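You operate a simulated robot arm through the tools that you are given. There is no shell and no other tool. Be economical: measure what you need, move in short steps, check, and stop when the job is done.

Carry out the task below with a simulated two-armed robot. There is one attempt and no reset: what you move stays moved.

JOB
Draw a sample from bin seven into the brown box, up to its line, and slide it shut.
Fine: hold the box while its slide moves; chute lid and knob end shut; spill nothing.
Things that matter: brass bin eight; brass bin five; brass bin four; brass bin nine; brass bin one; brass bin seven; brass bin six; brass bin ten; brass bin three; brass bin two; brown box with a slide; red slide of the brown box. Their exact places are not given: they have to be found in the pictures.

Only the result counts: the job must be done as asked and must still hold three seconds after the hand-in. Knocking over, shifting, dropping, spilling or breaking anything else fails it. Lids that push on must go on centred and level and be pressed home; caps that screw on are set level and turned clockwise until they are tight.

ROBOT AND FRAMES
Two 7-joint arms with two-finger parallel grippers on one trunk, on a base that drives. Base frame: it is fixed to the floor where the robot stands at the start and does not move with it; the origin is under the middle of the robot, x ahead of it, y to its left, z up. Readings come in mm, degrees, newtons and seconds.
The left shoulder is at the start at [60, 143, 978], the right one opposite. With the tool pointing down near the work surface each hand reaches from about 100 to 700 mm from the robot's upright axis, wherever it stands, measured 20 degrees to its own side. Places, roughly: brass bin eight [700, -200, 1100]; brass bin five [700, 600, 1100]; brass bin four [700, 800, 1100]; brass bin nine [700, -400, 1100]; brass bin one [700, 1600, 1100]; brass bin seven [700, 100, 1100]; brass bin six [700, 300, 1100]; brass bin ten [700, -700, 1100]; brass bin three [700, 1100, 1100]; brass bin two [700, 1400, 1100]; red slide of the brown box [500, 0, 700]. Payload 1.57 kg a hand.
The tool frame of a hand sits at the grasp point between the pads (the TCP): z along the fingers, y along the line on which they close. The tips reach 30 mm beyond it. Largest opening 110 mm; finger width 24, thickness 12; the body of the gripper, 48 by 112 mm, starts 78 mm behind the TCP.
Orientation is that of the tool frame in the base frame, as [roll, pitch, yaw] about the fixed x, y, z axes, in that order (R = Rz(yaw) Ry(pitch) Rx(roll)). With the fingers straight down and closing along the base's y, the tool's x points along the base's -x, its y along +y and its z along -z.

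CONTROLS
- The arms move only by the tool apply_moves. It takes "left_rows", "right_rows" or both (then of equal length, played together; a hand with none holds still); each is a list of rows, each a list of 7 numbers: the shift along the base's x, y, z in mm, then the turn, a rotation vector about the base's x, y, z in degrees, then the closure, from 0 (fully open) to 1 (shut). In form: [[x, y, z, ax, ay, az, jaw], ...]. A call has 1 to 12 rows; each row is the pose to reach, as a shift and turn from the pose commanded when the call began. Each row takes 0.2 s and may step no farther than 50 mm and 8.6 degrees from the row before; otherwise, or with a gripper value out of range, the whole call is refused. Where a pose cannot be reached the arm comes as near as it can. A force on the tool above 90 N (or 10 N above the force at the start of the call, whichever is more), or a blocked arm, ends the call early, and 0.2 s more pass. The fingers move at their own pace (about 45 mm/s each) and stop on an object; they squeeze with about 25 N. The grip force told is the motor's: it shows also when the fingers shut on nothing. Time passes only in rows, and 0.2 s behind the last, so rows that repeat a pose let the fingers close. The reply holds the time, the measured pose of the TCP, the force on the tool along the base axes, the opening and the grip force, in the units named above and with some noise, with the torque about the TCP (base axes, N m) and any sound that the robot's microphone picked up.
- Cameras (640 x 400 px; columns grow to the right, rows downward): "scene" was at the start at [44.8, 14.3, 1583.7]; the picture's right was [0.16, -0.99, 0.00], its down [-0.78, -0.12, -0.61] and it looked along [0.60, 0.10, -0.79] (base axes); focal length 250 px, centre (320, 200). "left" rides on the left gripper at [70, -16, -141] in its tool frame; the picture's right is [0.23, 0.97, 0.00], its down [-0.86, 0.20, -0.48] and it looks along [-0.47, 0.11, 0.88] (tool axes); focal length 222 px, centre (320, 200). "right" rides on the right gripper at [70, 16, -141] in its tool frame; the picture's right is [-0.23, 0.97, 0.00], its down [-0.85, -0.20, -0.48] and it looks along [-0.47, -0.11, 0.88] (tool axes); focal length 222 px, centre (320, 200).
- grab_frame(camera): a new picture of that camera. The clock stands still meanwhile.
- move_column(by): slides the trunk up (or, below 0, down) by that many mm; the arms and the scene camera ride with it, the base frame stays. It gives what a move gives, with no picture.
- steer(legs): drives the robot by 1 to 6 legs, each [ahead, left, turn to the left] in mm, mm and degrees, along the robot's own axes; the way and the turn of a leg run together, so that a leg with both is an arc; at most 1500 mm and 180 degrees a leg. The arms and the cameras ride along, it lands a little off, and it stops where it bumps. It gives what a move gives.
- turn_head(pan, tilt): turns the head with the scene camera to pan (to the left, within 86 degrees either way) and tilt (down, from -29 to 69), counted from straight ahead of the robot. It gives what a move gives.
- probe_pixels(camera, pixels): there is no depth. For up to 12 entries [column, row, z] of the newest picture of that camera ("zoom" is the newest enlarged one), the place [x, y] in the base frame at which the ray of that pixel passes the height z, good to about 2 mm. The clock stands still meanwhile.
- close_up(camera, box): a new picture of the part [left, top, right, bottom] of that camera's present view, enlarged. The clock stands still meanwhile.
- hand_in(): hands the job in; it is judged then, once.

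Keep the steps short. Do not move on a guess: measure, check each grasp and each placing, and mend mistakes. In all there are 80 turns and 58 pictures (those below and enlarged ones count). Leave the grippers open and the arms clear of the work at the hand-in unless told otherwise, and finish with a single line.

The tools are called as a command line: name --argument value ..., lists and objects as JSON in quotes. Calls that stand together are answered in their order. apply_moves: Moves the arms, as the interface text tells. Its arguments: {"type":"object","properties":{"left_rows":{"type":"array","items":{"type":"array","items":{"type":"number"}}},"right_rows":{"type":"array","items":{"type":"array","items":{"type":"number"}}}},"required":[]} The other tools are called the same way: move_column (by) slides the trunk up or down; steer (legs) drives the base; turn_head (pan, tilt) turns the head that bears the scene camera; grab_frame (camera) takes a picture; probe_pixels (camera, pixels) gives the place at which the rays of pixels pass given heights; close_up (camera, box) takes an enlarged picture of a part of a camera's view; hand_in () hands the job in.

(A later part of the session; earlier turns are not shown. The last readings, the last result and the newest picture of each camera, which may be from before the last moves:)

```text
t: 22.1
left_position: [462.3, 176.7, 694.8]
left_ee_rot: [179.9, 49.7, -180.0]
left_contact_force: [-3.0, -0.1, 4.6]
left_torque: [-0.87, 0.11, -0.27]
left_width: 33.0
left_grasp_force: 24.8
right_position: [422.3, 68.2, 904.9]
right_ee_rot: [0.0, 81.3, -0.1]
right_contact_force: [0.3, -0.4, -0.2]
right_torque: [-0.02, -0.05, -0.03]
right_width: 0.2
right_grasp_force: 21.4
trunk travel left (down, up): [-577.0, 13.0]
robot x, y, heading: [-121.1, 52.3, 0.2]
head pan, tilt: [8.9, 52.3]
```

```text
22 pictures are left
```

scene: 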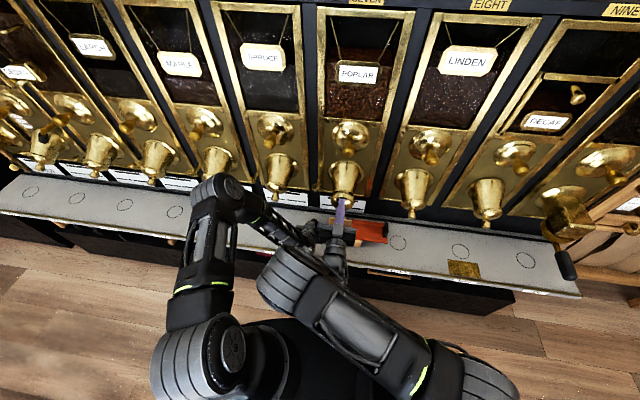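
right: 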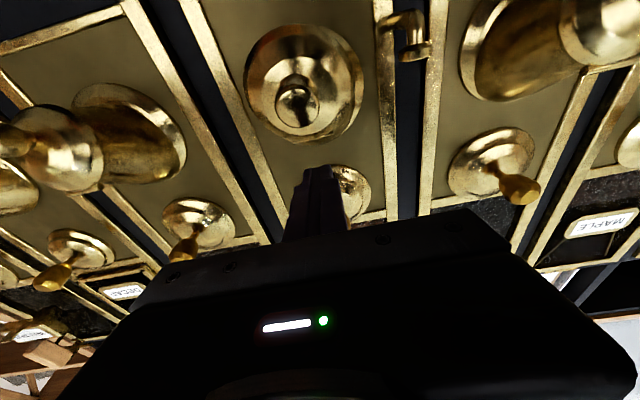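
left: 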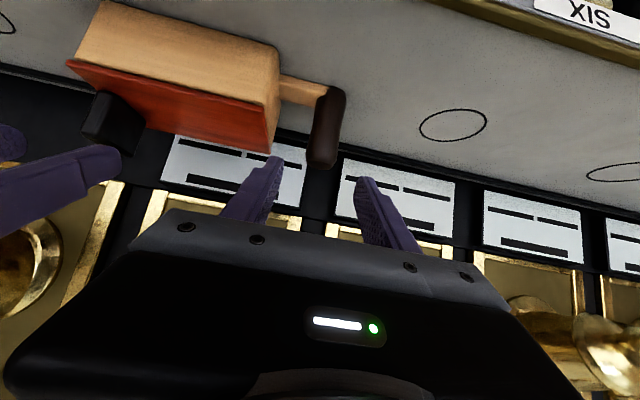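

The lid followed at first (width stayed 28), then slipped because my hand did not turn with it; it fell shut again. I'll regrip with a steeper hand and co-rotate fully. First re-pose in front.

apply_moves --right_rows '[[-5, 0, 0, 0, 8.5, 0, 0.5], [-5, 1, 0, 0, 17, 0, 0.45], [-5, 2, 0, 0, 25.5, 0, 0.45], [-5, 3, 0, 0, 34, 0, 0.45], [0, 3, 0, 0, 42.5, 0, 0.45], [8, 3, 0, 0, 51, 0, 0.45], [16, 3, -5, 0, 59.5, 0, 0.45], [24, 3, -10, 0, 68, 0, 0.45], [24, 3, -10, 0, 68, 0, 0.45]]'

grab_frame --camera "right"

```text
t: 24.1
left_position: [464.0, 176.9, 695.2]
left_ee_rot: [179.8, 49.9, 180.0]
left_contact_force: [0.0, -1.0, -0.6]
left_torque: [-0.45, -0.18, -0.05]
left_width: 33.2
left_grasp_force: 25.3
right_position: [446.9, 73.4, 894.6]
right_ee_rot: [-179.9, 30.6, -179.9]
right_contact_force: [0.7, 1.1, 0.0]
right_torque: [0.0, 0.03, -0.02]
right_width: 60.7
right_grasp_force: 0.0
trunk travel left (down, up): [-577.0, 13.0]
robot x, y, heading: [-120.8, 49.8, 0.3]
head pan, tilt: [8.9, 52.3]
```

```text
21 pictures are left
```

right: 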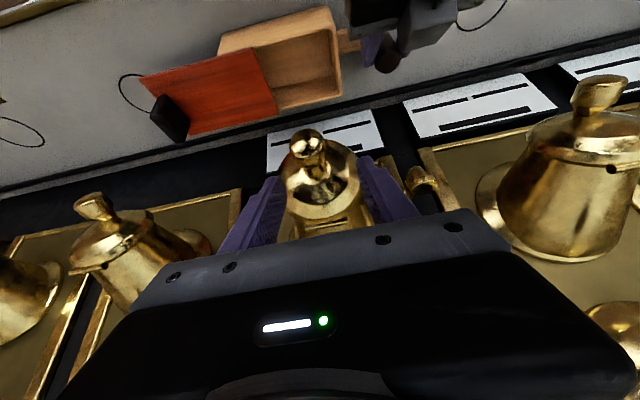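

Knob lies between the fingers. Move in along the finger direction and close.

apply_moves --right_rows '[[13, 0, -22, 0, 0, 0, 0.45], [26, -1, -44, 0, 0, 0, 0.45], [39, -2, -64, 0, 0, 0, 0.45], [39, -2, -64, 0, 0, 0, 1], [39, -2, -64, 0, 0, 0, 1], [39, -2, -64, 0, 0, 0, 1]]'

close_up --camera "right" --box '[220, 90, 412, 210]'

```text
t: 25.5
left_position: [463.1, 176.7, 695.3]
left_ee_rot: [179.8, 49.8, -180.0]
left_contact_force: [0.5, 2.3, 2.8]
left_torque: [-0.72, 0.08, -0.02]
left_width: 33.3
left_grasp_force: 24.6
right_position: [485.2, 68.1, 828.6]
right_ee_rot: [-179.8, 30.5, 179.9]
right_contact_force: [-0.3, -9.3, -4.9]
right_torque: [-0.01, 0.0, 0.19]
right_width: 28.7
right_grasp_force: 22.3
trunk travel left (down, up): [-577.0, 13.0]
robot x, y, heading: [-124.9, 47.6, 0.3]
head pan, tilt: [8.9, 52.3]
```

```text
3.33 times, centred on (316, 150) of right
```

zoom: 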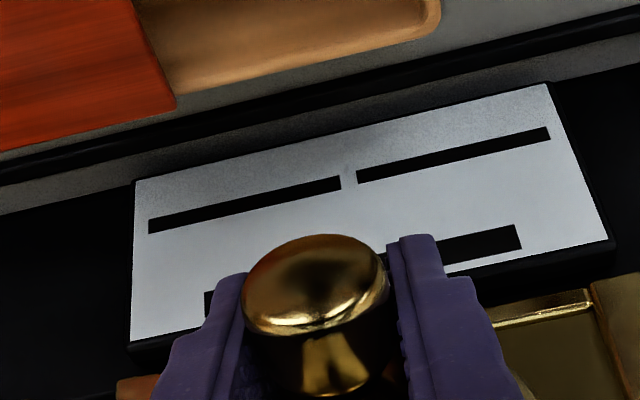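

Good grip. Now swing 40° with equal hand rotation.

apply_moves --right_rows '[[0, -2, 0, 0, 0, 0, 1], [-4.2, -2, 0.8, 0, -4, 0, 1], [-8.4, -2, 1.8, 0, -8, 0, 1], [-12.5, -2, 3.2, 0, -12, 0, 1], [-16.5, -2, 4.9, 0, -16, 0, 1], [-20.4, -2, 6.8, 0, -20, 0, 1], [-24, -2, 9, 0, -24, 0, 1], [-30.9, -2, 14.1, 0, -32, 0, 1], [-37.1, -2, 20.1, 0, -40, 0, 1]]'

grab_frame --camera "right"

```text
t: 27.5
left_position: [464.5, 176.7, 692.9]
left_ee_rot: [179.9, 49.9, 179.9]
left_contact_force: [3.8, -1.9, 10.9]
left_torque: [-0.83, -0.28, -0.07]
left_width: 33.1
left_grasp_force: 25.5
right_position: [447.5, 68.9, 848.0]
right_ee_rot: [-179.7, 70.2, -179.7]
right_contact_force: [7.2, 2.8, -17.7]
right_torque: [-0.06, 1.24, -0.47]
right_width: 28.1
right_grasp_force: 38.3
trunk travel left (down, up): [-577.0, 13.0]
robot x, y, heading: [-123.9, 49.9, 0.3]
head pan, tilt: [8.9, 52.3]
```

```text
19 pictures are left
```

right: 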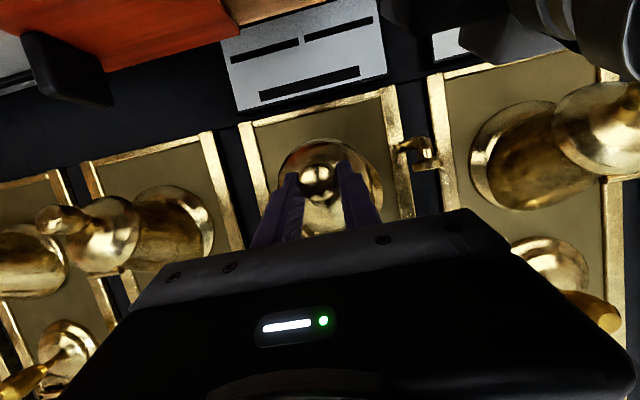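

close_up --camera "right" --box '[232, 120, 424, 240]'

```text
3.33 times, centred on (328, 180) of right
```

zoom: 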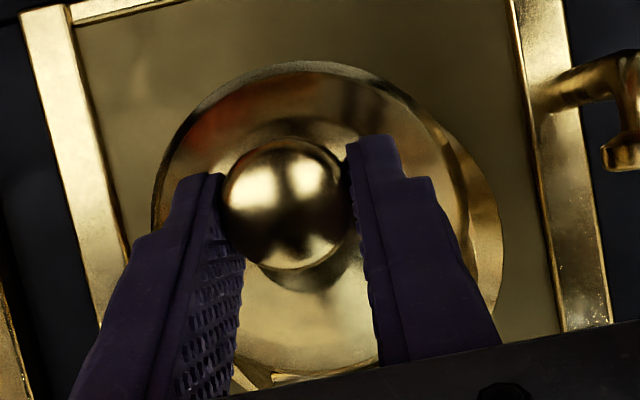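

Need to know whether the lid moved: probing the knob tip now at (316,177), and the side peg in both views.

probe_pixels --camera "right" --pixels '[[316, 177, 820], [316, 177, 825], [316, 177, 830], [418, 165, 830], [418, 165, 820], [418, 165, 810], [400, 144, 810], [400, 144, 790]]'

probe_pixels --camera "scene" --pixels '[[315, 187.5, 800], [315, 187.5, 820], [315, 187.5, 840]]'

```text
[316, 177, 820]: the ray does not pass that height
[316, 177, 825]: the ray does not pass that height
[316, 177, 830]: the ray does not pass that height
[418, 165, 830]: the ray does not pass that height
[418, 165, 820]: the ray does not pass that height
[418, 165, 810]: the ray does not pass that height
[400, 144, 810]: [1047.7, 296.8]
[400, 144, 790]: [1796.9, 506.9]
```

```text
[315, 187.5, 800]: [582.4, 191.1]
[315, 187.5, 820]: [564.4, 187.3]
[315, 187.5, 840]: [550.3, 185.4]
```

probe_pixels --camera "right" --pixels '[[316, 177, 832], [316, 177, 835], [316, 177, 838], [316, 177, 841], [316, 177, 845], [316, 177, 850]]'

```text
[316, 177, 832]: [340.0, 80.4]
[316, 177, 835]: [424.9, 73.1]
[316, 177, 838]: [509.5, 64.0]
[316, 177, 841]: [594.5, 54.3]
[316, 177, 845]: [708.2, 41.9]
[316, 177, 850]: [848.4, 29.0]
```

Knob is still in the pads at the same spot (row ≈182 before and after) and its tip has risen from 820 to ≈836, so the lid is about 30° open against resistance. Let it settle, then continue in small steps while reading forces.

apply_moves --right_rows '[[0, 0, 0, 0, 0, 0, 1], [-3, 0, 1, 0, -4, 0, 1], [-6, 0, 3, 0, -8, 0, 1], [-9, 0, 5, 0, -12, 0, 1], [-9, 0, 5, 0, -12, 0, 1]]'

```text
t: 28.7
left_position: [463.5, 176.1, 694.3]
left_ee_rot: [179.9, 50.0, 179.9]
left_contact_force: [4.3, -1.5, 11.1]
left_torque: [-0.73, -0.36, 0.02]
left_width: 33.4
left_grasp_force: 25.2
right_position: [439.5, 69.1, 853.7]
right_ee_rot: [-179.6, 82.3, -179.4]
right_contact_force: [5.9, 0.6, -18.3]
right_torque: [0.04, 1.28, 0.59]
right_width: 28.1
right_grasp_force: 38.1
trunk travel left (down, up): [-577.0, 13.0]
robot x, y, heading: [-121.4, 47.4, 0.1]
head pan, tilt: [8.9, 52.3]
```

close_up --camera "right" --box '[232, 120, 424, 240]'

```text
3.33 times, centred on (328, 180) of right
```

zoom: 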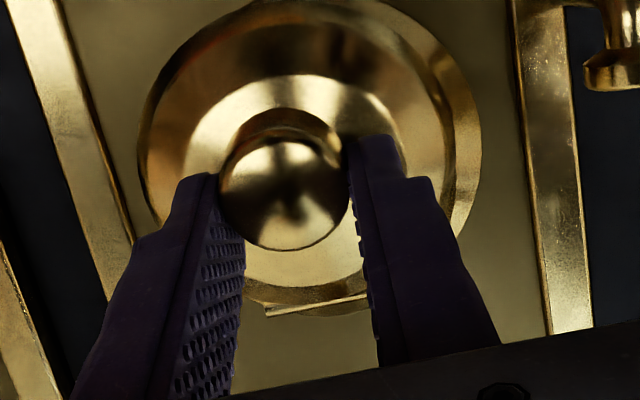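

close_up --camera "scene" --box '[296, 160, 392, 220]'

```text
6.67 times, centred on (344, 190) of scene
```

zoom: 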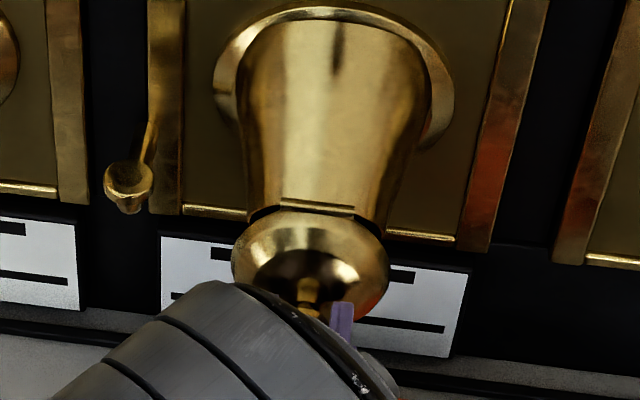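

The lid is really open (its face now faces the camera). Continue another 30° about the hinge, turning about the knob.

apply_moves --right_rows '[[-2.7, 0, 2, 0, -5, 0, 1], [-5.6, 0, 4.4, 0, -10, 0, 1], [-8.2, 0, 6.7, 0, -15, 0, 1], [-9.8, 0, 9.6, 0, -20, 0, 1], [-11, 0, 12.4, 0, -25, 0, 1], [-11.8, 0, 15.3, 0, -30, 0, 1], [-11.8, 0, 15.3, 0, -30, 0, 1]]'

close_up --camera "scene" --box '[296, 160, 392, 220]'

```text
t: 30.3
left_position: [462.3, 177.4, 693.9]
left_ee_rot: [180.0, 49.8, -180.0]
left_contact_force: [-0.3, -1.7, 0.9]
left_torque: [-0.63, 0.03, -0.11]
left_width: 32.8
left_grasp_force: 25.1
right_position: [439.2, 64.3, 889.2]
right_ee_rot: [11.2, 66.9, 7.6]
right_contact_force: [-0.3, -0.2, 0.5]
right_torque: [-0.04, 0.0, -0.02]
right_width: 0.0
right_grasp_force: 21.2
trunk travel left (down, up): [-577.0, 13.0]
robot x, y, heading: [-121.9, 51.5, 0.2]
head pan, tilt: [8.9, 52.3]
```

```text
6.67 times, centred on (344, 190) of scene
```

zoom: 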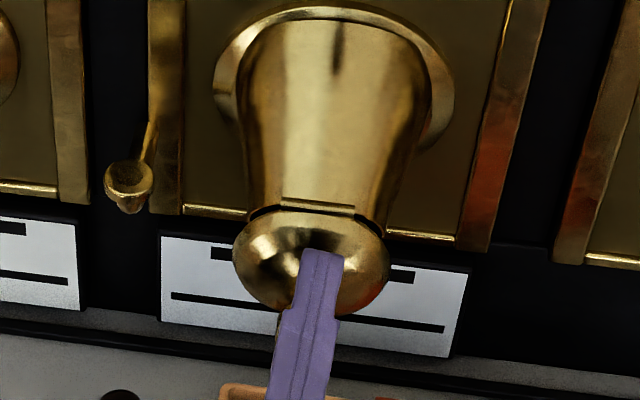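

The lid stays where it is left (friction hinge, ≈40° open). Back the right hand off, level it, so I can next lift the knob from beneath with closed fingers.

apply_moves --right_rows '[[-25, 0, 5, 0, 0, 0, 1], [-50, 0, 5, 0, 5, 0, 1], [-75, 0, -5, 0, 10, 0, 1], [-85, 0, -30, 0, 15, 0, 1], [-85, 0, -60, 0, 20, 0, 1], [-85, 0, -60, 0, 22, 0, 1]]'

grab_frame --camera "right"

```text
t: 30.9
left_position: [462.8, 175.3, 693.5]
left_ee_rot: [179.8, 49.8, 179.8]
left_contact_force: [-0.2, 0.1, 0.6]
left_torque: [-0.35, 0.18, 0.07]
left_width: 33.2
left_grasp_force: 25.0
right_position: [409.5, 5.0, 868.9]
right_ee_rot: [2.0, 71.3, -6.3]
right_contact_force: [0.6, 0.6, 0.3]
right_torque: [0.04, 0.01, 0.03]
right_width: 0.1
right_grasp_force: 20.9
trunk travel left (down, up): [-577.0, 13.0]
robot x, y, heading: [-119.2, 54.2, -0.2]
head pan, tilt: [8.9, 52.3]
stopped in row 2 (right hand): the arm was blocked; the commanded pose is now the measured one
```

```text
14 pictures are left
```

right: 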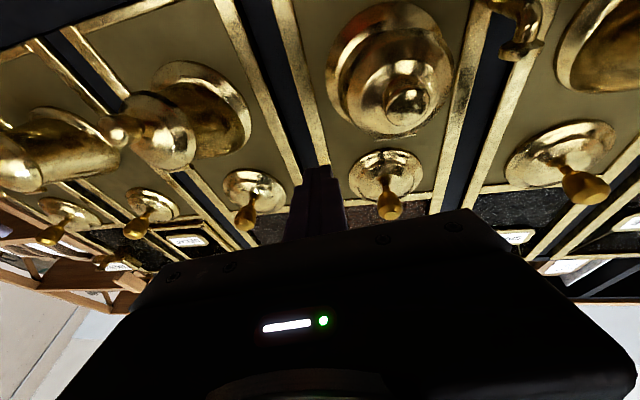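

probe_pixels --camera "right" --pixels '[[408, 105, 830], [408, 105, 840], [408, 105, 850], [408, 105, 860], [385, 130, 880], [385, 130, 890], [388, 210, 1020], [388, 210, 1050], [385, 165, 1000], [405, 2, 800], [405, 2, 830]]'

probe_pixels --camera "scene" --pixels '[[348, 150, 1020], [348, 150, 1030], [348, 150, 1050], [348, 150, 1070], [347, 130, 1050], [347, 130, 1080]]'

```text
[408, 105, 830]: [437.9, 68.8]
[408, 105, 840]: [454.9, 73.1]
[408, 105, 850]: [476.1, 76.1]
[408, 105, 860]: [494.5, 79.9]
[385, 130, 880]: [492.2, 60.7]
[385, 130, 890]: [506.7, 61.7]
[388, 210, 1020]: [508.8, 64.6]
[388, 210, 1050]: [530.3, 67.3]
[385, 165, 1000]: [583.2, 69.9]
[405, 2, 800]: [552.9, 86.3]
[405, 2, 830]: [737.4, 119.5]
```

```text
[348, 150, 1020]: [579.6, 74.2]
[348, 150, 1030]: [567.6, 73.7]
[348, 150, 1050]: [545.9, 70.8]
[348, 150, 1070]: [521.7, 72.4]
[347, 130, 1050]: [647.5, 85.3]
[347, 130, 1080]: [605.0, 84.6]
```

Lid knob tip now ≈(448,70,836): lid about 30° open and staying. Right arm is cramped, so release the box post with the left, back it off, and move the right hand back to a relaxed pose.

apply_moves --left_rows '[[0, 0, 0, 0, 0, 0, 0.7], [0, 0, 0, 0, 0, 0, 0.45], [0, 0, 0, 0, 0, 0, 0.45], [-20, 0, 17, 0, 0, 0, 0.45], [-45, 0, 38, 0, 0, 0, 0.45], [-70, 0, 58, 0, 0, 0, 0.45], [-100, 0, 83, 0, 0, 0, 0.8]]' --right_rows '[[0, -10, 0, 0, 5, 0, 1], [0, -20, 0, 0, 10, 0, 1], [0, -30, 0, 0, 15, 0, 1], [0, -40, 0, 0, 22, 0, 1], [-10, -50, 0, 0, 30, 0, 1], [-20, -60, 0, 0, 36, 0, 1], [-30, -70, 0, 0, 42, 0, 1]]'

steer --legs '[[-100, 0, 0]]'

```text
t: 32.5
left_position: [361.5, 176.4, 779.5]
left_ee_rot: [179.7, 49.9, 179.6]
left_contact_force: [0.1, 0.4, -0.4]
left_torque: [0.03, -0.03, -0.03]
left_width: 26.3
left_grasp_force: 0.6
right_position: [377.0, -65.8, 869.3]
right_ee_rot: [-167.5, 66.2, -175.1]
right_contact_force: [-0.4, -0.9, 0.0]
right_torque: [0.01, 0.0, -0.02]
right_width: 0.2
right_grasp_force: 21.2
trunk travel left (down, up): [-577.0, 13.0]
robot x, y, heading: [-123.4, 48.7, 0.2]
head pan, tilt: [8.9, 52.3]
```

```text
t: 33.6
left_position: [261.5, 175.4, 779.6]
left_ee_rot: [179.7, 49.9, 179.7]
left_contact_force: [-0.7, -0.1, -0.4]
left_torque: [-0.01, -0.03, 0.02]
left_width: 22.0
left_grasp_force: 0.2
right_position: [279.1, -66.5, 868.0]
right_ee_rot: [-167.3, 66.4, -175.0]
right_contact_force: [0.3, -0.3, 0.0]
right_torque: [0.0, 0.02, -0.02]
right_width: 0.0
right_grasp_force: 21.4
trunk travel left (down, up): [-577.0, 13.0]
robot x, y, heading: [-219.0, 48.0, -0.1]
head pan, tilt: [8.9, 52.3]
```

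Now level the right hand (10° down), shift it in line with the lid knob, below it; move the left hand aside 90 mm.

apply_moves --left_rows '[[0, 20, 0, 0, 0, 0, 1], [0, 45, 0, 0, 0, 0, 1], [0, 70, 0, 0, 0, 0, 1], [0, 90, 0, 0, 0, 0, 1], [0, 90, 0, 0, 0, 0, 1], [0, 90, 0, 0, 0, 0, 1]]' --right_rows '[[20, 10, -10, 1, -3, 2, 1], [40, 40, -25, 2, -6, 4, 1], [60, 75, -40, 3, -10, 6, 1], [90, 105, -50, 4, -13, 7, 1], [115, 136, -60, 4.3, -13.3, 7.2, 1], [115, 136, -60, 4.3, -13.3, 7.2, 1]]'

```text
t: 35.0
left_position: [263.2, 266.2, 779.3]
left_ee_rot: [179.7, 49.9, 179.7]
left_contact_force: [0.0, 0.5, 0.0]
left_torque: [-0.02, 0.02, -0.01]
left_width: 0.1
left_grasp_force: 21.4
right_position: [395.8, 71.3, 809.7]
right_ee_rot: [-179.9, 79.7, -179.8]
right_contact_force: [-0.6, 0.4, -1.0]
right_torque: [0.02, 0.03, -0.03]
right_width: 0.2
right_grasp_force: 21.3
trunk travel left (down, up): [-577.0, 13.0]
robot x, y, heading: [-221.1, 54.1, -0.2]
head pan, tilt: [8.9, 52.3]
```

grab_frame --camera "right"

```text
13 pictures are left
```

right: 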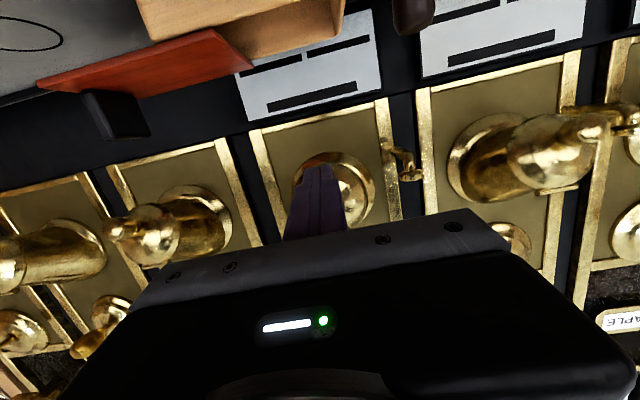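

Finger is in line under the knob. Go in beneath it and lift along the arc.

apply_moves --right_rows '[[20, -1, -3, 0, 0, 0, 1], [40, -1, -4, 0, 0, 0, 1], [59, -1, -4, 0, 0, 0, 1], [58, -1, 2, 0, 0, 0, 1], [55, -1, 9, 0, 0, 0, 1], [50, -1, 17, 0, 0, 0, 1], [45, -1, 25, 0, 0, 0, 1], [40, -1, 33, 0, 0, 0, 1], [36, -1, 41, 0, 0, 0, 1], [34, -1, 48, 0, 0, 0, 1]]'

close_up --camera "scene" --box '[280, 130, 424, 220]'

```text
t: 37.2
left_position: [261.7, 264.8, 778.9]
left_ee_rot: [179.7, 49.8, 179.7]
left_contact_force: [-0.5, -0.4, 0.4]
left_torque: [0.02, 0.0, -0.01]
left_width: 0.0
left_grasp_force: 21.8
right_position: [417.7, 68.1, 839.2]
right_ee_rot: [-177.3, 77.1, -176.8]
right_contact_force: [-51.9, -2.9, -48.6]
right_torque: [0.16, 1.37, -0.14]
right_width: 0.0
right_grasp_force: 21.0
trunk travel left (down, up): [-577.0, 13.0]
robot x, y, heading: [-221.0, 52.1, 0.1]
head pan, tilt: [8.9, 52.3]
```

```text
4.44 times, centred on (352, 175) of scene
```

zoom: 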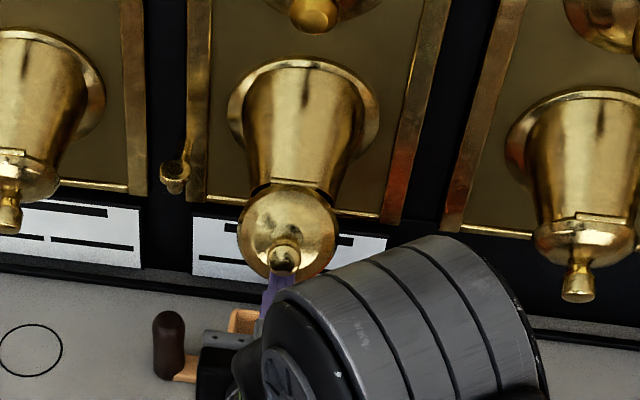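

Lid has swung further (≈57°); finger tip now presses its face (70 N). Ease back 18 mm and keep lifting the knob with just the tip.

apply_moves --right_rows '[[-10, 0, -10, 0, 0, 0, 1], [-18, 0, -8, 0, -2, 0, 1], [-18, 0, -2, 0, -4, 0, 1], [-18, 0, 4, 0, -6, 0, 1], [-18, 0, 10, 0, -8, 0, 1], [-18, 0, 16, 0, -10, 0, 1], [-17, 0, 22, 0, -10, 0, 1], [-16, 0, 27, 0, -10, 0, 1]]'

```text
t: 39.0
left_position: [261.8, 265.3, 779.9]
left_ee_rot: [179.7, 50.0, 179.7]
left_contact_force: [0.8, -0.2, 0.0]
left_torque: [0.02, 0.01, 0.0]
left_width: 0.0
left_grasp_force: 21.0
right_position: [400.3, 69.4, 863.0]
right_ee_rot: [-166.5, 86.8, -166.1]
right_contact_force: [-16.4, -1.5, -5.9]
right_torque: [0.05, -0.04, -0.02]
right_width: 0.1
right_grasp_force: 21.2
trunk travel left (down, up): [-577.0, 13.0]
robot x, y, heading: [-222.0, 48.1, 0.4]
head pan, tilt: [8.9, 52.3]
stopped in row 8 (right hand): the force on the tool passed its limit (the readings are from after the stop); the commanded pose is now the measured one
```

Lid now higher. Back out, drop below the lid's lower rim, and lift the rim from beneath.

apply_moves --right_rows '[[-35, 0, 0, 0, 0, 0, 1], [-65, 0, -20, 0, 0, 0, 1], [-65, 0, -50, 0, 0, 0, 1], [-50, 0, -75, 0, 0, 0, 1], [-15, 0, -77, 0, 0, 0, 1], [24, 0, -77, 0, 0, 0, 1], [26, 0, -66, 0, 0, 0, 1], [25, 0, -55, 0, 0, 0, 1], [22, 0, -44, 0, 0, 0, 1], [18, 0, -33, 0, 0, 0, 1], [12, 0, -22, 0, 0, 0, 1], [5, 0, -12, 0, 0, 0, 1]]'

close_up --camera "scene" --box '[280, 130, 424, 220]'

```text
t: 41.6
left_position: [262.1, 265.3, 778.6]
left_ee_rot: [179.7, 49.9, 179.6]
left_contact_force: [-0.2, -0.3, 0.2]
left_torque: [0.02, -0.01, -0.02]
left_width: 0.1
left_grasp_force: 21.2
right_position: [405.8, 68.6, 853.7]
right_ee_rot: [-166.2, 87.4, -165.6]
right_contact_force: [-0.5, 0.8, -1.4]
right_torque: [-0.02, -0.01, 0.0]
right_width: 0.1
right_grasp_force: 21.4
trunk travel left (down, up): [-577.0, 13.0]
robot x, y, heading: [-223.5, 47.3, 0.1]
head pan, tilt: [8.9, 52.3]
```

```text
4.44 times, centred on (352, 175) of scene
```

zoom: 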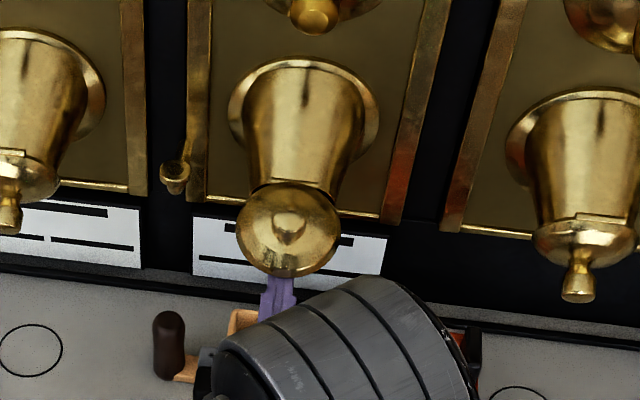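

Lid ≈93° (knob points at the camera). Lift further 40 mm.

apply_moves --right_rows '[[0, 0, 8, 0, 0, 0, 1], [-2, 0, 16, 0, 0, 0, 1], [-4, 0, 24, 0, 0, 0, 1], [-6, 0, 32, 0, 0, 0, 1], [-8, 0, 40, 0, 0, 0, 1]]'

```text
t: 43.0
left_position: [263.6, 267.1, 778.4]
left_ee_rot: [179.7, 49.8, 179.9]
left_contact_force: [-0.3, -0.3, 0.4]
left_torque: [0.0, -0.01, -0.02]
left_width: 0.0
left_grasp_force: 21.0
right_position: [391.1, 65.8, 867.4]
right_ee_rot: [-168.4, 83.1, -167.8]
right_contact_force: [-11.4, 0.0, -36.3]
right_torque: [0.01, -0.79, -0.11]
right_width: 0.0
right_grasp_force: 20.7
trunk travel left (down, up): [-577.0, 13.0]
robot x, y, heading: [-218.4, 51.2, -0.0]
head pan, tilt: [8.9, 52.3]
stopped in row 5 (right hand): the force on the tool passed its limit (the readings are from after the stop); the commanded pose is now the measured one
```

Lid is at its stop, well open. Withdraw the right hand, rise in front to z 1050, level with the dispensing knob.

apply_moves --right_rows '[[-35, 0, -12, 0, 0, 0, 1], [-65, 0, -12, 0, 0, 0, 1], [-75, 0, 30, 0, 0, 0, 0.8], [-75, 2, 78, 0, 0, 0, 0.45], [-75, 4, 126, 0, 0, 0, 0.45], [-70, 4, 174, 0, 0, 0, 0.45], [-35, 4, 183, 0, 0, 0, 0.45], [10, 4, 183, 0, 0, 0, 0.45], [55, 4, 183, 0, -6, 0, 0.45], [55, 4, 183, 0, -6, 0, 0.45]]'

grab_frame --camera "right"

```text
t: 45.2
left_position: [261.6, 265.5, 779.6]
left_ee_rot: [179.7, 49.9, 179.7]
left_contact_force: [-0.6, -0.5, -0.1]
left_torque: [0.01, 0.01, -0.02]
left_width: 0.0
left_grasp_force: 21.0
right_position: [449.0, 70.6, 1061.7]
right_ee_rot: [-57.9, 88.6, -57.2]
right_contact_force: [-0.3, 0.6, 0.0]
right_torque: [0.0, 0.03, -0.01]
right_width: 60.6
right_grasp_force: 0.0
trunk travel left (down, up): [-577.0, 13.0]
robot x, y, heading: [-217.3, 53.0, 0.2]
head pan, tilt: [8.9, 52.3]
```

```text
10 pictures are left
```

right: 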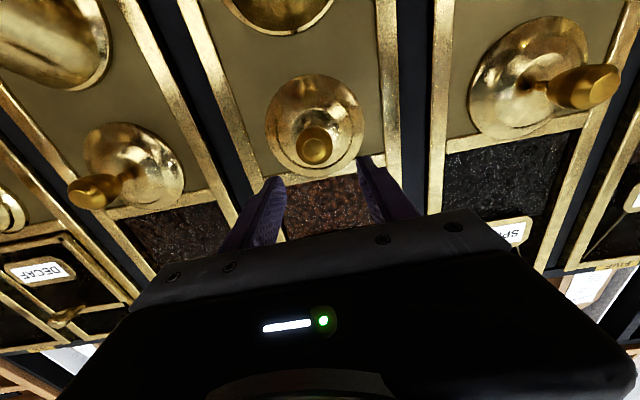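

probe_pixels --camera "right" --pixels '[[313, 148, 1020], [313, 148, 1030], [313, 148, 1040], [313, 148, 1050], [316, 122, 1020], [316, 122, 1040], [316, 122, 1060]]'

probe_pixels --camera "scene" --pixels '[[352, 132, 1020], [352, 132, 1040], [352, 132, 1060], [352, 132, 1080]]'

```text
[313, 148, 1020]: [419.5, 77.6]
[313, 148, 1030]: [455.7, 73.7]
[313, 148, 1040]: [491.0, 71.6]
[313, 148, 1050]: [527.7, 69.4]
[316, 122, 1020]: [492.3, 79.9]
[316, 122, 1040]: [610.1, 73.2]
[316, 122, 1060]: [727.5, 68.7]
```

```text
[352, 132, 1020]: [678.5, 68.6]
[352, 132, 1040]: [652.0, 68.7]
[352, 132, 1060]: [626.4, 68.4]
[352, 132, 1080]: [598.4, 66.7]
```

Knob tip (528,69,1050), axis nearly horizontal. Move in and grip it.

apply_moves --right_rows '[[10, -1, -11, 0, 0, 0, 0.45], [40, -1, -11, 0, 0, 0, 0.45], [70, -1, -11, 0, 0, 0, 0.45], [92, -1, -11, 0, 0, 0, 0.45], [92, -1, -11, 0, 0, 0, 1], [92, -1, -11, 0, 0, 0, 1], [92, -1, -11, 0, 0, 0, 1], [92, -1, -11, 0, 0, 0, 1]]'

```text
t: 47.0
left_position: [261.9, 264.6, 779.9]
left_ee_rot: [179.7, 49.9, 179.7]
left_contact_force: [0.4, -0.3, 0.8]
left_torque: [-0.03, 0.01, -0.02]
left_width: 0.2
left_grasp_force: 21.5
right_position: [541.3, 68.1, 1049.3]
right_ee_rot: [-60.8, 88.7, -60.3]
right_contact_force: [0.9, -4.6, -1.1]
right_torque: [-0.15, -0.05, -0.78]
right_width: 37.6
right_grasp_force: 37.3
trunk travel left (down, up): [-577.0, 13.0]
robot x, y, heading: [-220.4, 50.0, 0.4]
head pan, tilt: [8.9, 52.3]
```

Gripped (37.6 mm). Test a gentle 6 mm pull.

apply_moves --right_rows '[[-3, 0, 0, 0, 0, 0, 1], [-6, 0, 0, 0, 0, 0, 1]]'

```text
t: 47.6
left_position: [262.2, 265.5, 778.4]
left_ee_rot: [179.7, 49.9, 179.8]
left_contact_force: [0.1, 0.3, -0.5]
left_torque: [-0.02, 0.02, -0.01]
left_width: 0.0
left_grasp_force: 21.5
right_position: [535.7, 69.4, 1049.7]
right_ee_rot: [-58.5, 88.7, -58.0]
right_contact_force: [-0.3, -7.3, -0.3]
right_torque: [-0.07, 0.51, -1.07]
right_width: 37.3
right_grasp_force: 43.8
trunk travel left (down, up): [-577.0, 13.0]
robot x, y, heading: [-220.6, 53.1, 0.3]
head pan, tilt: [8.9, 52.3]
```

Moved with no resistance. Look at knob and box.

close_up --camera "scene" --box '[256, 110, 416, 210]'

```text
4.00 times, centred on (336, 160) of scene
```

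zoom: 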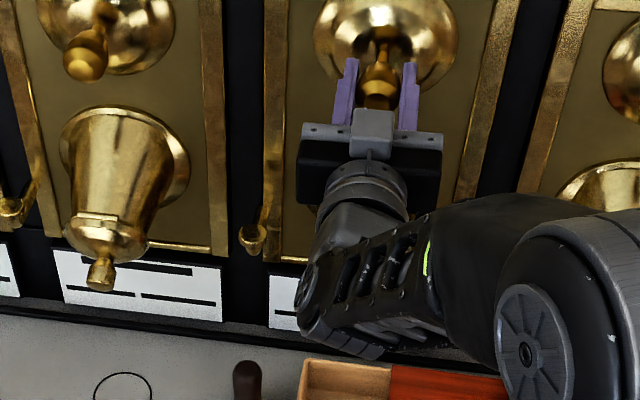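

No beans yet. Pull 10 mm more, reading force.

apply_moves --right_rows '[[-5, 0, 0, 0, 0, 0, 1], [-10, 0, 0, 0, 0, 0, 1]]'

```text
t: 48.2
left_position: [263.3, 266.0, 778.7]
left_ee_rot: [179.7, 50.0, 179.7]
left_contact_force: [-0.8, 0.0, 0.6]
left_torque: [0.04, 0.06, -0.02]
left_width: 0.1
left_grasp_force: 21.1
right_position: [526.2, 68.4, 1050.6]
right_ee_rot: [-57.6, 88.8, -57.1]
right_contact_force: [0.8, -9.4, 0.6]
right_torque: [0.14, 0.17, -0.96]
right_width: 37.3
right_grasp_force: 43.5
trunk travel left (down, up): [-577.0, 13.0]
robot x, y, heading: [-223.2, 48.9, 0.1]
head pan, tilt: [8.9, 52.3]
```

It follows freely (width constant): a pull knob, now ≈16 mm out. Look into the box.

close_up --camera "scene" --box '[304, 180, 400, 240]'

```text
6.67 times, centred on (352, 210) of scene
```

zoom: 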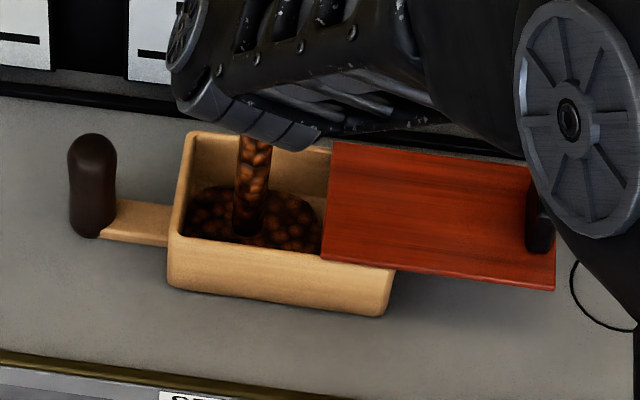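

Beans are flowing well. Push the knob straight back in now and inspect the level.

apply_moves --right_rows '[[17, 0, 0, 0, 0, 0, 1]]'

close_up --camera "scene" --box '[324, 196, 372, 226]'

```text
t: 48.6
left_position: [262.1, 264.9, 779.1]
left_ee_rot: [179.6, 49.9, 179.5]
left_contact_force: [-0.1, 0.4, 0.5]
left_torque: [-0.05, -0.01, 0.01]
left_width: 0.0
left_grasp_force: 21.6
right_position: [542.5, 68.5, 1049.6]
right_ee_rot: [-57.8, 88.8, -57.3]
right_contact_force: [-3.5, -10.6, -0.4]
right_torque: [-0.01, -0.42, -0.98]
right_width: 37.5
right_grasp_force: 43.5
trunk travel left (down, up): [-577.0, 13.0]
robot x, y, heading: [-218.7, 47.7, -0.0]
head pan, tilt: [8.9, 52.3]
```

```text
13.33 times, centred on (348, 211) of scene
```

zoom: 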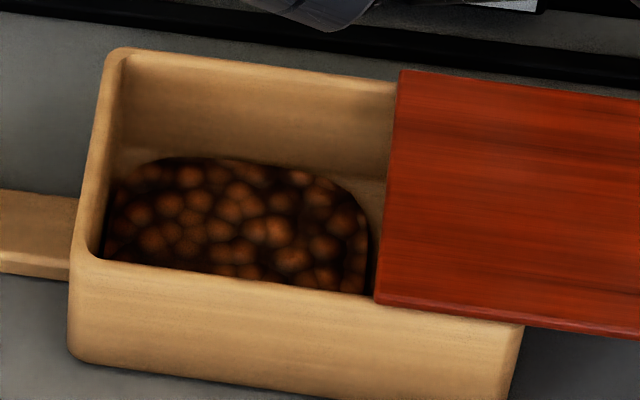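

Flow stopped, knob back in. No line is visible at this resolution, so bring the left wrist camera nearer for a sharper look inside.

apply_moves --left_rows '[[30, -15, 0, 0, 8, 0, 1], [60, -30, 0, 0, 16, 0, 1], [90, -48, 0, 0, 23, 0, 1], [118, -65, 0, 0, 30, 0, 1], [118, -65, 0, 0, 30, 0, 1]]'

grab_frame --camera "left"

```text
t: 49.8
left_position: [381.6, 199.8, 779.9]
left_ee_rot: [179.7, 19.9, 179.8]
left_contact_force: [0.5, 0.2, -0.1]
left_torque: [0.03, -0.03, 0.01]
left_width: 0.0
left_grasp_force: 21.4
right_position: [541.0, 67.8, 1049.7]
right_ee_rot: [-58.1, 88.7, -57.6]
right_contact_force: [-5.3, -9.7, -1.0]
right_torque: [-0.11, -0.03, -1.35]
right_width: 37.5
right_grasp_force: 43.1
trunk travel left (down, up): [-577.0, 13.0]
robot x, y, heading: [-221.6, 51.6, 0.2]
head pan, tilt: [8.9, 52.3]
```

```text
6 pictures are left
```

left: 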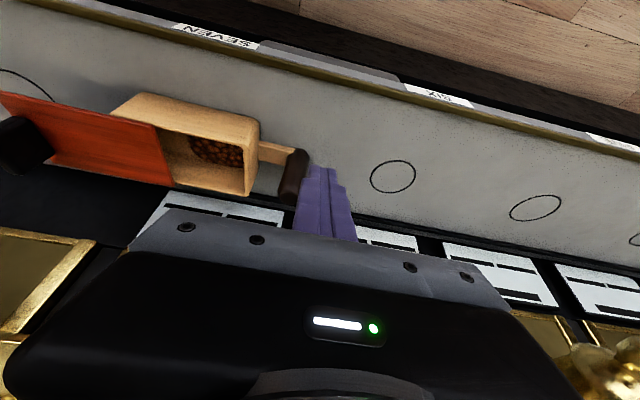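

close_up --camera "left" --box '[110, 90, 270, 190]'

```text
4.00 times, centred on (190, 140) of left
```

zoom: 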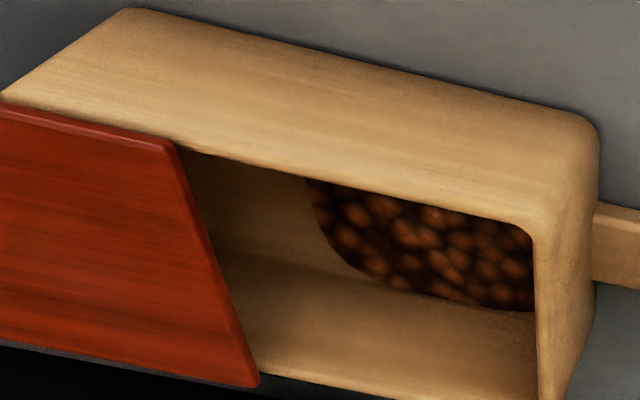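

The pile is small (perhaps 10%). Line not seen yet. Pour about 2 s more in one call: out 16 mm, hold, push back.

apply_moves --right_rows '[[-8, 0, 0, 0, 0, 0, 1], [-16, 0, 0, 0, 0, 0, 1], [-16, 0, 0, 0, 0, 0, 1], [-16, 0, 0, 0, 0, 0, 1], [-16, 0, 0, 0, 0, 0, 1], [-16, 0, 0, 0, 0, 0, 1], [-16, 0, 0, 0, 0, 0, 1], [-16, 0, 0, 0, 0, 0, 1], [-16, 0, 0, 0, 0, 0, 1], [0, 0, 0, 0, 0, 0, 1], [1, 0, 0, 0, 0, 0, 1]]'

close_up --camera "left" --box '[150, 110, 262, 180]'

```text
t: 52.2
left_position: [381.4, 199.7, 779.7]
left_ee_rot: [179.9, 20.0, 179.8]
left_contact_force: [0.0, -0.8, -0.2]
left_torque: [0.01, -0.01, 0.04]
left_width: 0.1
left_grasp_force: 20.8
right_position: [542.4, 67.0, 1049.8]
right_ee_rot: [-59.6, 88.7, -58.9]
right_contact_force: [-10.5, -12.1, 0.4]
right_torque: [-0.04, -0.35, -1.05]
right_width: 37.4
right_grasp_force: 43.4
trunk travel left (down, up): [-577.0, 13.0]
robot x, y, heading: [-223.0, 52.7, 0.2]
head pan, tilt: [8.9, 52.3]
```

```text
5.71 times, centred on (206, 145) of left
```

zoom: 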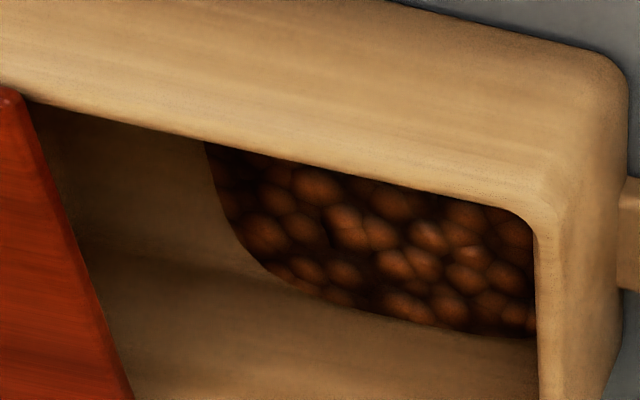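

Probing the edges of the heap in both views to estimate its height.

probe_pixels --camera "zoom" --pixels '[[430, 325, 635], [430, 325, 650], [430, 325, 665], [205, 145, 635], [205, 145, 650], [240, 240, 635], [240, 240, 650], [110, 270, 635], [400, 180, 680], [130, 395, 680]]'

probe_pixels --camera "scene" --pixels '[[341.3, 207.9, 635], [341.3, 207.9, 650], [351.8, 213, 635], [351.8, 213, 650], [332.5, 213, 635]]'

```text
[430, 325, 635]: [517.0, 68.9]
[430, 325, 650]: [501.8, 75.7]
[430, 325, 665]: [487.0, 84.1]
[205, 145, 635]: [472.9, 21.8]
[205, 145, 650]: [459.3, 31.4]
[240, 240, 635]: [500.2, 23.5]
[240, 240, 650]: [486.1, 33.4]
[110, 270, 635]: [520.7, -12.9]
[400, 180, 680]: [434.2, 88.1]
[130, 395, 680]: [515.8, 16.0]
```

```text
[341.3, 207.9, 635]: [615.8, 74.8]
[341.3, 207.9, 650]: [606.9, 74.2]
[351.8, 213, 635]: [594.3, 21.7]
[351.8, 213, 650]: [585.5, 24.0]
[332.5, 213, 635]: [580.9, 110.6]
```

Heap edges: y 22–112, back edge x≈515, hardly changed. Pull 17 mm again and look while the knob is out.

apply_moves --right_rows '[[-9, 0, 0, 0, 0, 0, 1], [-18, 0, 0, 0, 0, 0, 1], [-18, 0, 0, 0, 0, 0, 1]]'

close_up --camera "scene" --box '[316, 180, 380, 220]'

```text
t: 53.0
left_position: [382.2, 200.5, 778.3]
left_ee_rot: [179.8, 19.9, 179.8]
left_contact_force: [-0.2, 0.5, -0.2]
left_torque: [-0.03, 0.03, -0.02]
left_width: 0.0
left_grasp_force: 21.4
right_position: [524.9, 69.4, 1049.1]
right_ee_rot: [-55.7, 88.7, -55.2]
right_contact_force: [0.4, -10.7, 2.0]
right_torque: [0.12, 0.27, -0.96]
right_width: 37.5
right_grasp_force: 43.4
trunk travel left (down, up): [-577.0, 13.0]
robot x, y, heading: [-222.2, 48.9, 0.2]
head pan, tilt: [8.9, 52.3]
```

```text
10.00 times, centred on (348, 200) of scene
```

zoom: 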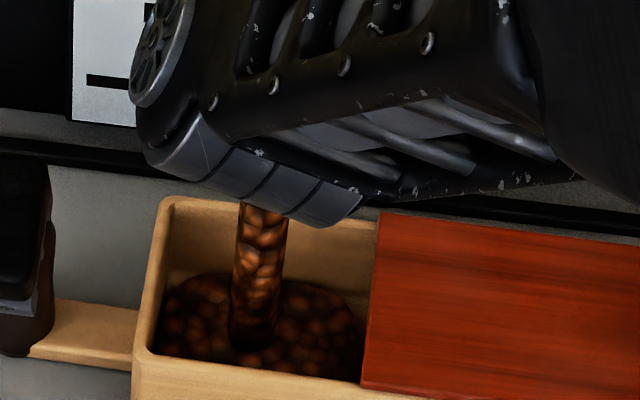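

Flow is on and the bean surface is rising slowly (~2.5 mm/s, now ≈10 mm). Push the knob in and bring the left camera closer to the inner back wall.

apply_moves --right_rows '[[17, 0, 0, 0, 0, 0, 1], [19, 0, 0, 0, 0, 0, 1], [19, 0, 0, 0, 0, 0, 1], [19, 0, 0, 0, 0, 0, 1], [19, 0, 0, 0, 0, 0, 1]]' --left_rows '[[25, 8, -20, 0, 0, 0, 1], [50, 15, -40, 0, 0, 0, 1], [75, 15, -60, 0, 0, 0, 1], [104, 15, -78, 0, 0, 0, 1], [104, 15, -78, 0, 0, 0, 1]]'

probe_pixels --camera "left" --pixels '[[200, 130, 680]]'

```text
t: 54.2
left_position: [483.7, 214.4, 702.3]
left_ee_rot: [179.9, 20.1, 179.8]
left_contact_force: [0.0, -0.2, -0.2]
left_torque: [0.02, -0.01, 0.01]
left_width: 0.0
left_grasp_force: 20.9
right_position: [542.8, 68.7, 1049.5]
right_ee_rot: [-58.4, 88.6, -57.8]
right_contact_force: [-18.7, -13.9, -2.2]
right_torque: [-0.17, -0.24, -0.99]
right_width: 37.2
right_grasp_force: 43.6
trunk travel left (down, up): [-577.0, 13.0]
robot x, y, heading: [-223.9, 50.1, -0.1]
head pan, tilt: [8.9, 52.3]
```

```text
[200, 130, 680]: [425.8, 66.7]
```

close_up --camera "left" --box '[83, 95, 227, 185]'

```text
4.44 times, centred on (155, 140) of left
```

zoom: 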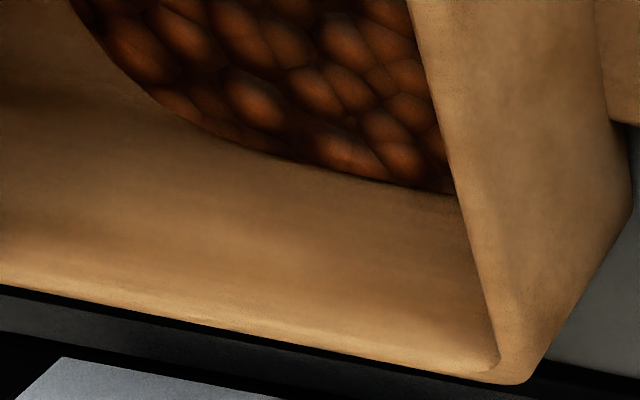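

Back wall has no line; it must be on the near wall or an end. Pull the left hand back, make it vertical, then yaw it so its camera can look at the front inner wall.

apply_moves --left_rows '[[-25, 5, 25, 0, 0, 0, 1], [-50, 10, 50, 0, 0, 0, 1], [-75, 15, 75, 0, 6, 0, 1], [-85, 20, 95, 0, 13, 0, 1], [-85, 20, 100, 0, 20, 0, 1]]'

apply_moves --left_rows '[[0, 0, 0, 0, 0, -8.5, 1], [0, 0, 0, 0, 0, -17, 1], [0, 0, 0, 0, 0, -25.5, 1], [0, 0, 0, 0, 0, -34, 1], [0, 0, 0, 0, 0, -42.5, 1], [0, 0, 0, 0, 0, -51, 1], [0, 0, 0, 0, 0, -59.5, 1], [0, 0, 0, 0, 0, -68, 1], [0, 0, 0, 0, 0, -76.5, 1], [0, 0, 0, 0, 0, -85, 1]]'

```text
t: 55.4
left_position: [398.3, 234.8, 803.1]
left_ee_rot: [179.9, -0.1, 179.9]
left_contact_force: [-0.2, 0.4, 0.0]
left_torque: [0.02, -0.03, 0.01]
left_width: 0.1
left_grasp_force: 21.6
right_position: [543.1, 68.9, 1050.1]
right_ee_rot: [-58.0, 88.7, -57.4]
right_contact_force: [-21.3, -12.6, -5.8]
right_torque: [0.03, 0.05, -1.02]
right_width: 37.0
right_grasp_force: 43.3
trunk travel left (down, up): [-577.0, 13.0]
robot x, y, heading: [-224.9, 51.0, 0.0]
head pan, tilt: [8.9, 52.3]
```

```text
t: 57.6
left_position: [398.2, 234.2, 801.3]
left_ee_rot: [179.7, 0.0, 94.7]
left_contact_force: [0.7, 0.6, 0.0]
left_torque: [0.0, 0.04, -0.01]
left_width: 0.0
left_grasp_force: 20.9
right_position: [543.4, 69.0, 1049.5]
right_ee_rot: [-57.8, 88.7, -57.2]
right_contact_force: [-23.5, -11.8, -9.3]
right_torque: [-0.03, -0.04, -1.0]
right_width: 37.2
right_grasp_force: 43.1
trunk travel left (down, up): [-577.0, 13.0]
robot x, y, heading: [-221.1, 49.6, 0.2]
head pan, tilt: [8.9, 52.3]
```

probe_pixels --camera "zoom" --pixels '[[290, 158, 635], [290, 158, 645], [290, 158, 655], [450, 193, 645], [180, 115, 645], [110, 60, 645], [70, 5, 645], [70, 5, 635], [450, 193, 635], [300, 320, 680], [300, 345, 680]]'

```text
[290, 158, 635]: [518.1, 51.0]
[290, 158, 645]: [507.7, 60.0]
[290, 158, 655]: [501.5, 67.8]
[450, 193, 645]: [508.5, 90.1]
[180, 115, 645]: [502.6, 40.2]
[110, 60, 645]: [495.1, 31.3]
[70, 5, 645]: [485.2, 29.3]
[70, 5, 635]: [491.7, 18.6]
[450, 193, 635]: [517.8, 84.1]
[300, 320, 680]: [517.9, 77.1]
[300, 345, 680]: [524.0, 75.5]
```

A safe view of the near wall isn't reachable beside the chutes while the right hand holds the knob. I'll continue pouring while returning the left camera to its level-watching pose.

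apply_moves --left_rows '[[0, 0, 0, 0, 0, 8.5, 1], [0, 0, 0, 0, 0, 17, 1], [0, 0, 0, 0, 0, 25.5, 1], [0, 0, 0, 0, 0, 34, 1], [0, 0, 0, 0, 0, 42.5, 1], [0, 0, 0, 0, 0, 51, 1], [0, 0, 0, 0, 0, 59.5, 1], [0, 0, 0, 0, 0, 68, 1], [0, 0, 0, 0, 0, 76.5, 1], [0, 0, 0, 0, 0, 85, 1]]' --right_rows '[[-10, 0, 0, 0, 0, 0, 1], [-20, 0, 0, 0, 0, 0, 1], [-20, 0, 0, 0, 0, 0, 1], [-20, 0, 0, 0, 0, 0, 1], [-20, 0, 0, 0, 0, 0, 1], [-20, 0, 0, 0, 0, 0, 1], [-20, 0, 0, 0, 0, 0, 1], [-20, 0, 0, 0, 0, 0, 1], [-1, 0, 0, 0, 0, 0, 1], [0, 0, 0, 0, 0, 0, 1]]'

apply_moves --left_rows '[[5, 0, -10, 0, -6, 0, 1], [15, -5, -25, 0, -13, 0, 1], [35, -10, -50, 0, -20, 0, 1], [60, -15, -75, 0, -20, 0, 1], [86, -20, -100, 0, -20, 0, 1], [86, -20, -100, 0, -20, 0, 1]]'

close_up --camera "left" --box '[83, 75, 243, 175]'

```text
t: 59.8
left_position: [398.3, 234.0, 800.3]
left_ee_rot: [179.9, 0.0, 179.8]
left_contact_force: [-0.4, -0.1, -0.5]
left_torque: [0.01, 0.0, -0.03]
left_width: 0.1
left_grasp_force: 20.9
right_position: [543.2, 68.0, 1050.2]
right_ee_rot: [-59.1, 88.7, -58.6]
right_contact_force: [-13.9, -11.4, -2.6]
right_torque: [-0.1, -0.64, -0.88]
right_width: 37.1
right_grasp_force: 43.5
trunk travel left (down, up): [-577.0, 13.0]
robot x, y, heading: [-224.3, 49.8, 0.2]
head pan, tilt: [8.9, 52.3]
```

```text
t: 61.2
left_position: [484.3, 214.6, 701.1]
left_ee_rot: [179.8, 19.9, 179.8]
left_contact_force: [-0.9, -0.2, -0.2]
left_torque: [0.02, -0.01, 0.01]
left_width: 0.0
left_grasp_force: 21.6
right_position: [541.6, 67.8, 1049.8]
right_ee_rot: [-59.3, 88.7, -58.9]
right_contact_force: [-18.6, -11.3, -6.4]
right_torque: [0.07, 0.14, -1.0]
right_width: 37.0
right_grasp_force: 43.3
trunk travel left (down, up): [-577.0, 13.0]
robot x, y, heading: [-221.9, 47.9, -0.0]
head pan, tilt: [8.9, 52.3]
```

```text
4.00 times, centred on (163, 125) of left
```

zoom: 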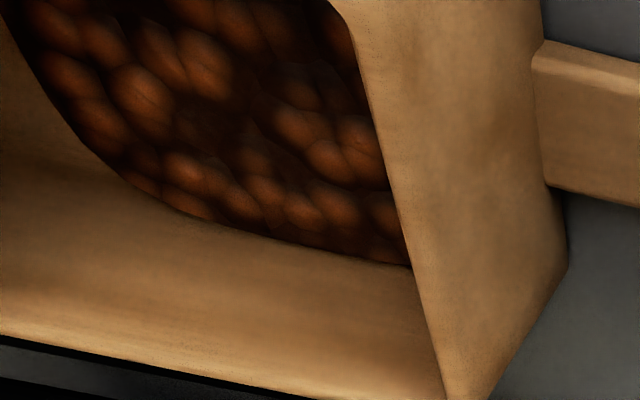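

probe_pixels --camera "zoom" --pixels '[[300, 247, 635], [300, 247, 645], [300, 247, 655], [300, 247, 665], [405, 265, 645], [405, 265, 655], [180, 208, 645], [180, 208, 655], [75, 130, 645], [75, 130, 655], [10, 30, 645], [10, 30, 655]]'

```text
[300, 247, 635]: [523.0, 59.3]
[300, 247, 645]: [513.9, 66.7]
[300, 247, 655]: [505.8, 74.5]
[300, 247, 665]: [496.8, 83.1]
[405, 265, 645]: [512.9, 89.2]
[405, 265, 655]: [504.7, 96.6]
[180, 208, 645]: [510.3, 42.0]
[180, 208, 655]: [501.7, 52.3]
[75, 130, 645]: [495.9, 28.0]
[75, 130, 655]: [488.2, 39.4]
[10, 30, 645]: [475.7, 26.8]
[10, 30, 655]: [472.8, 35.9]
```

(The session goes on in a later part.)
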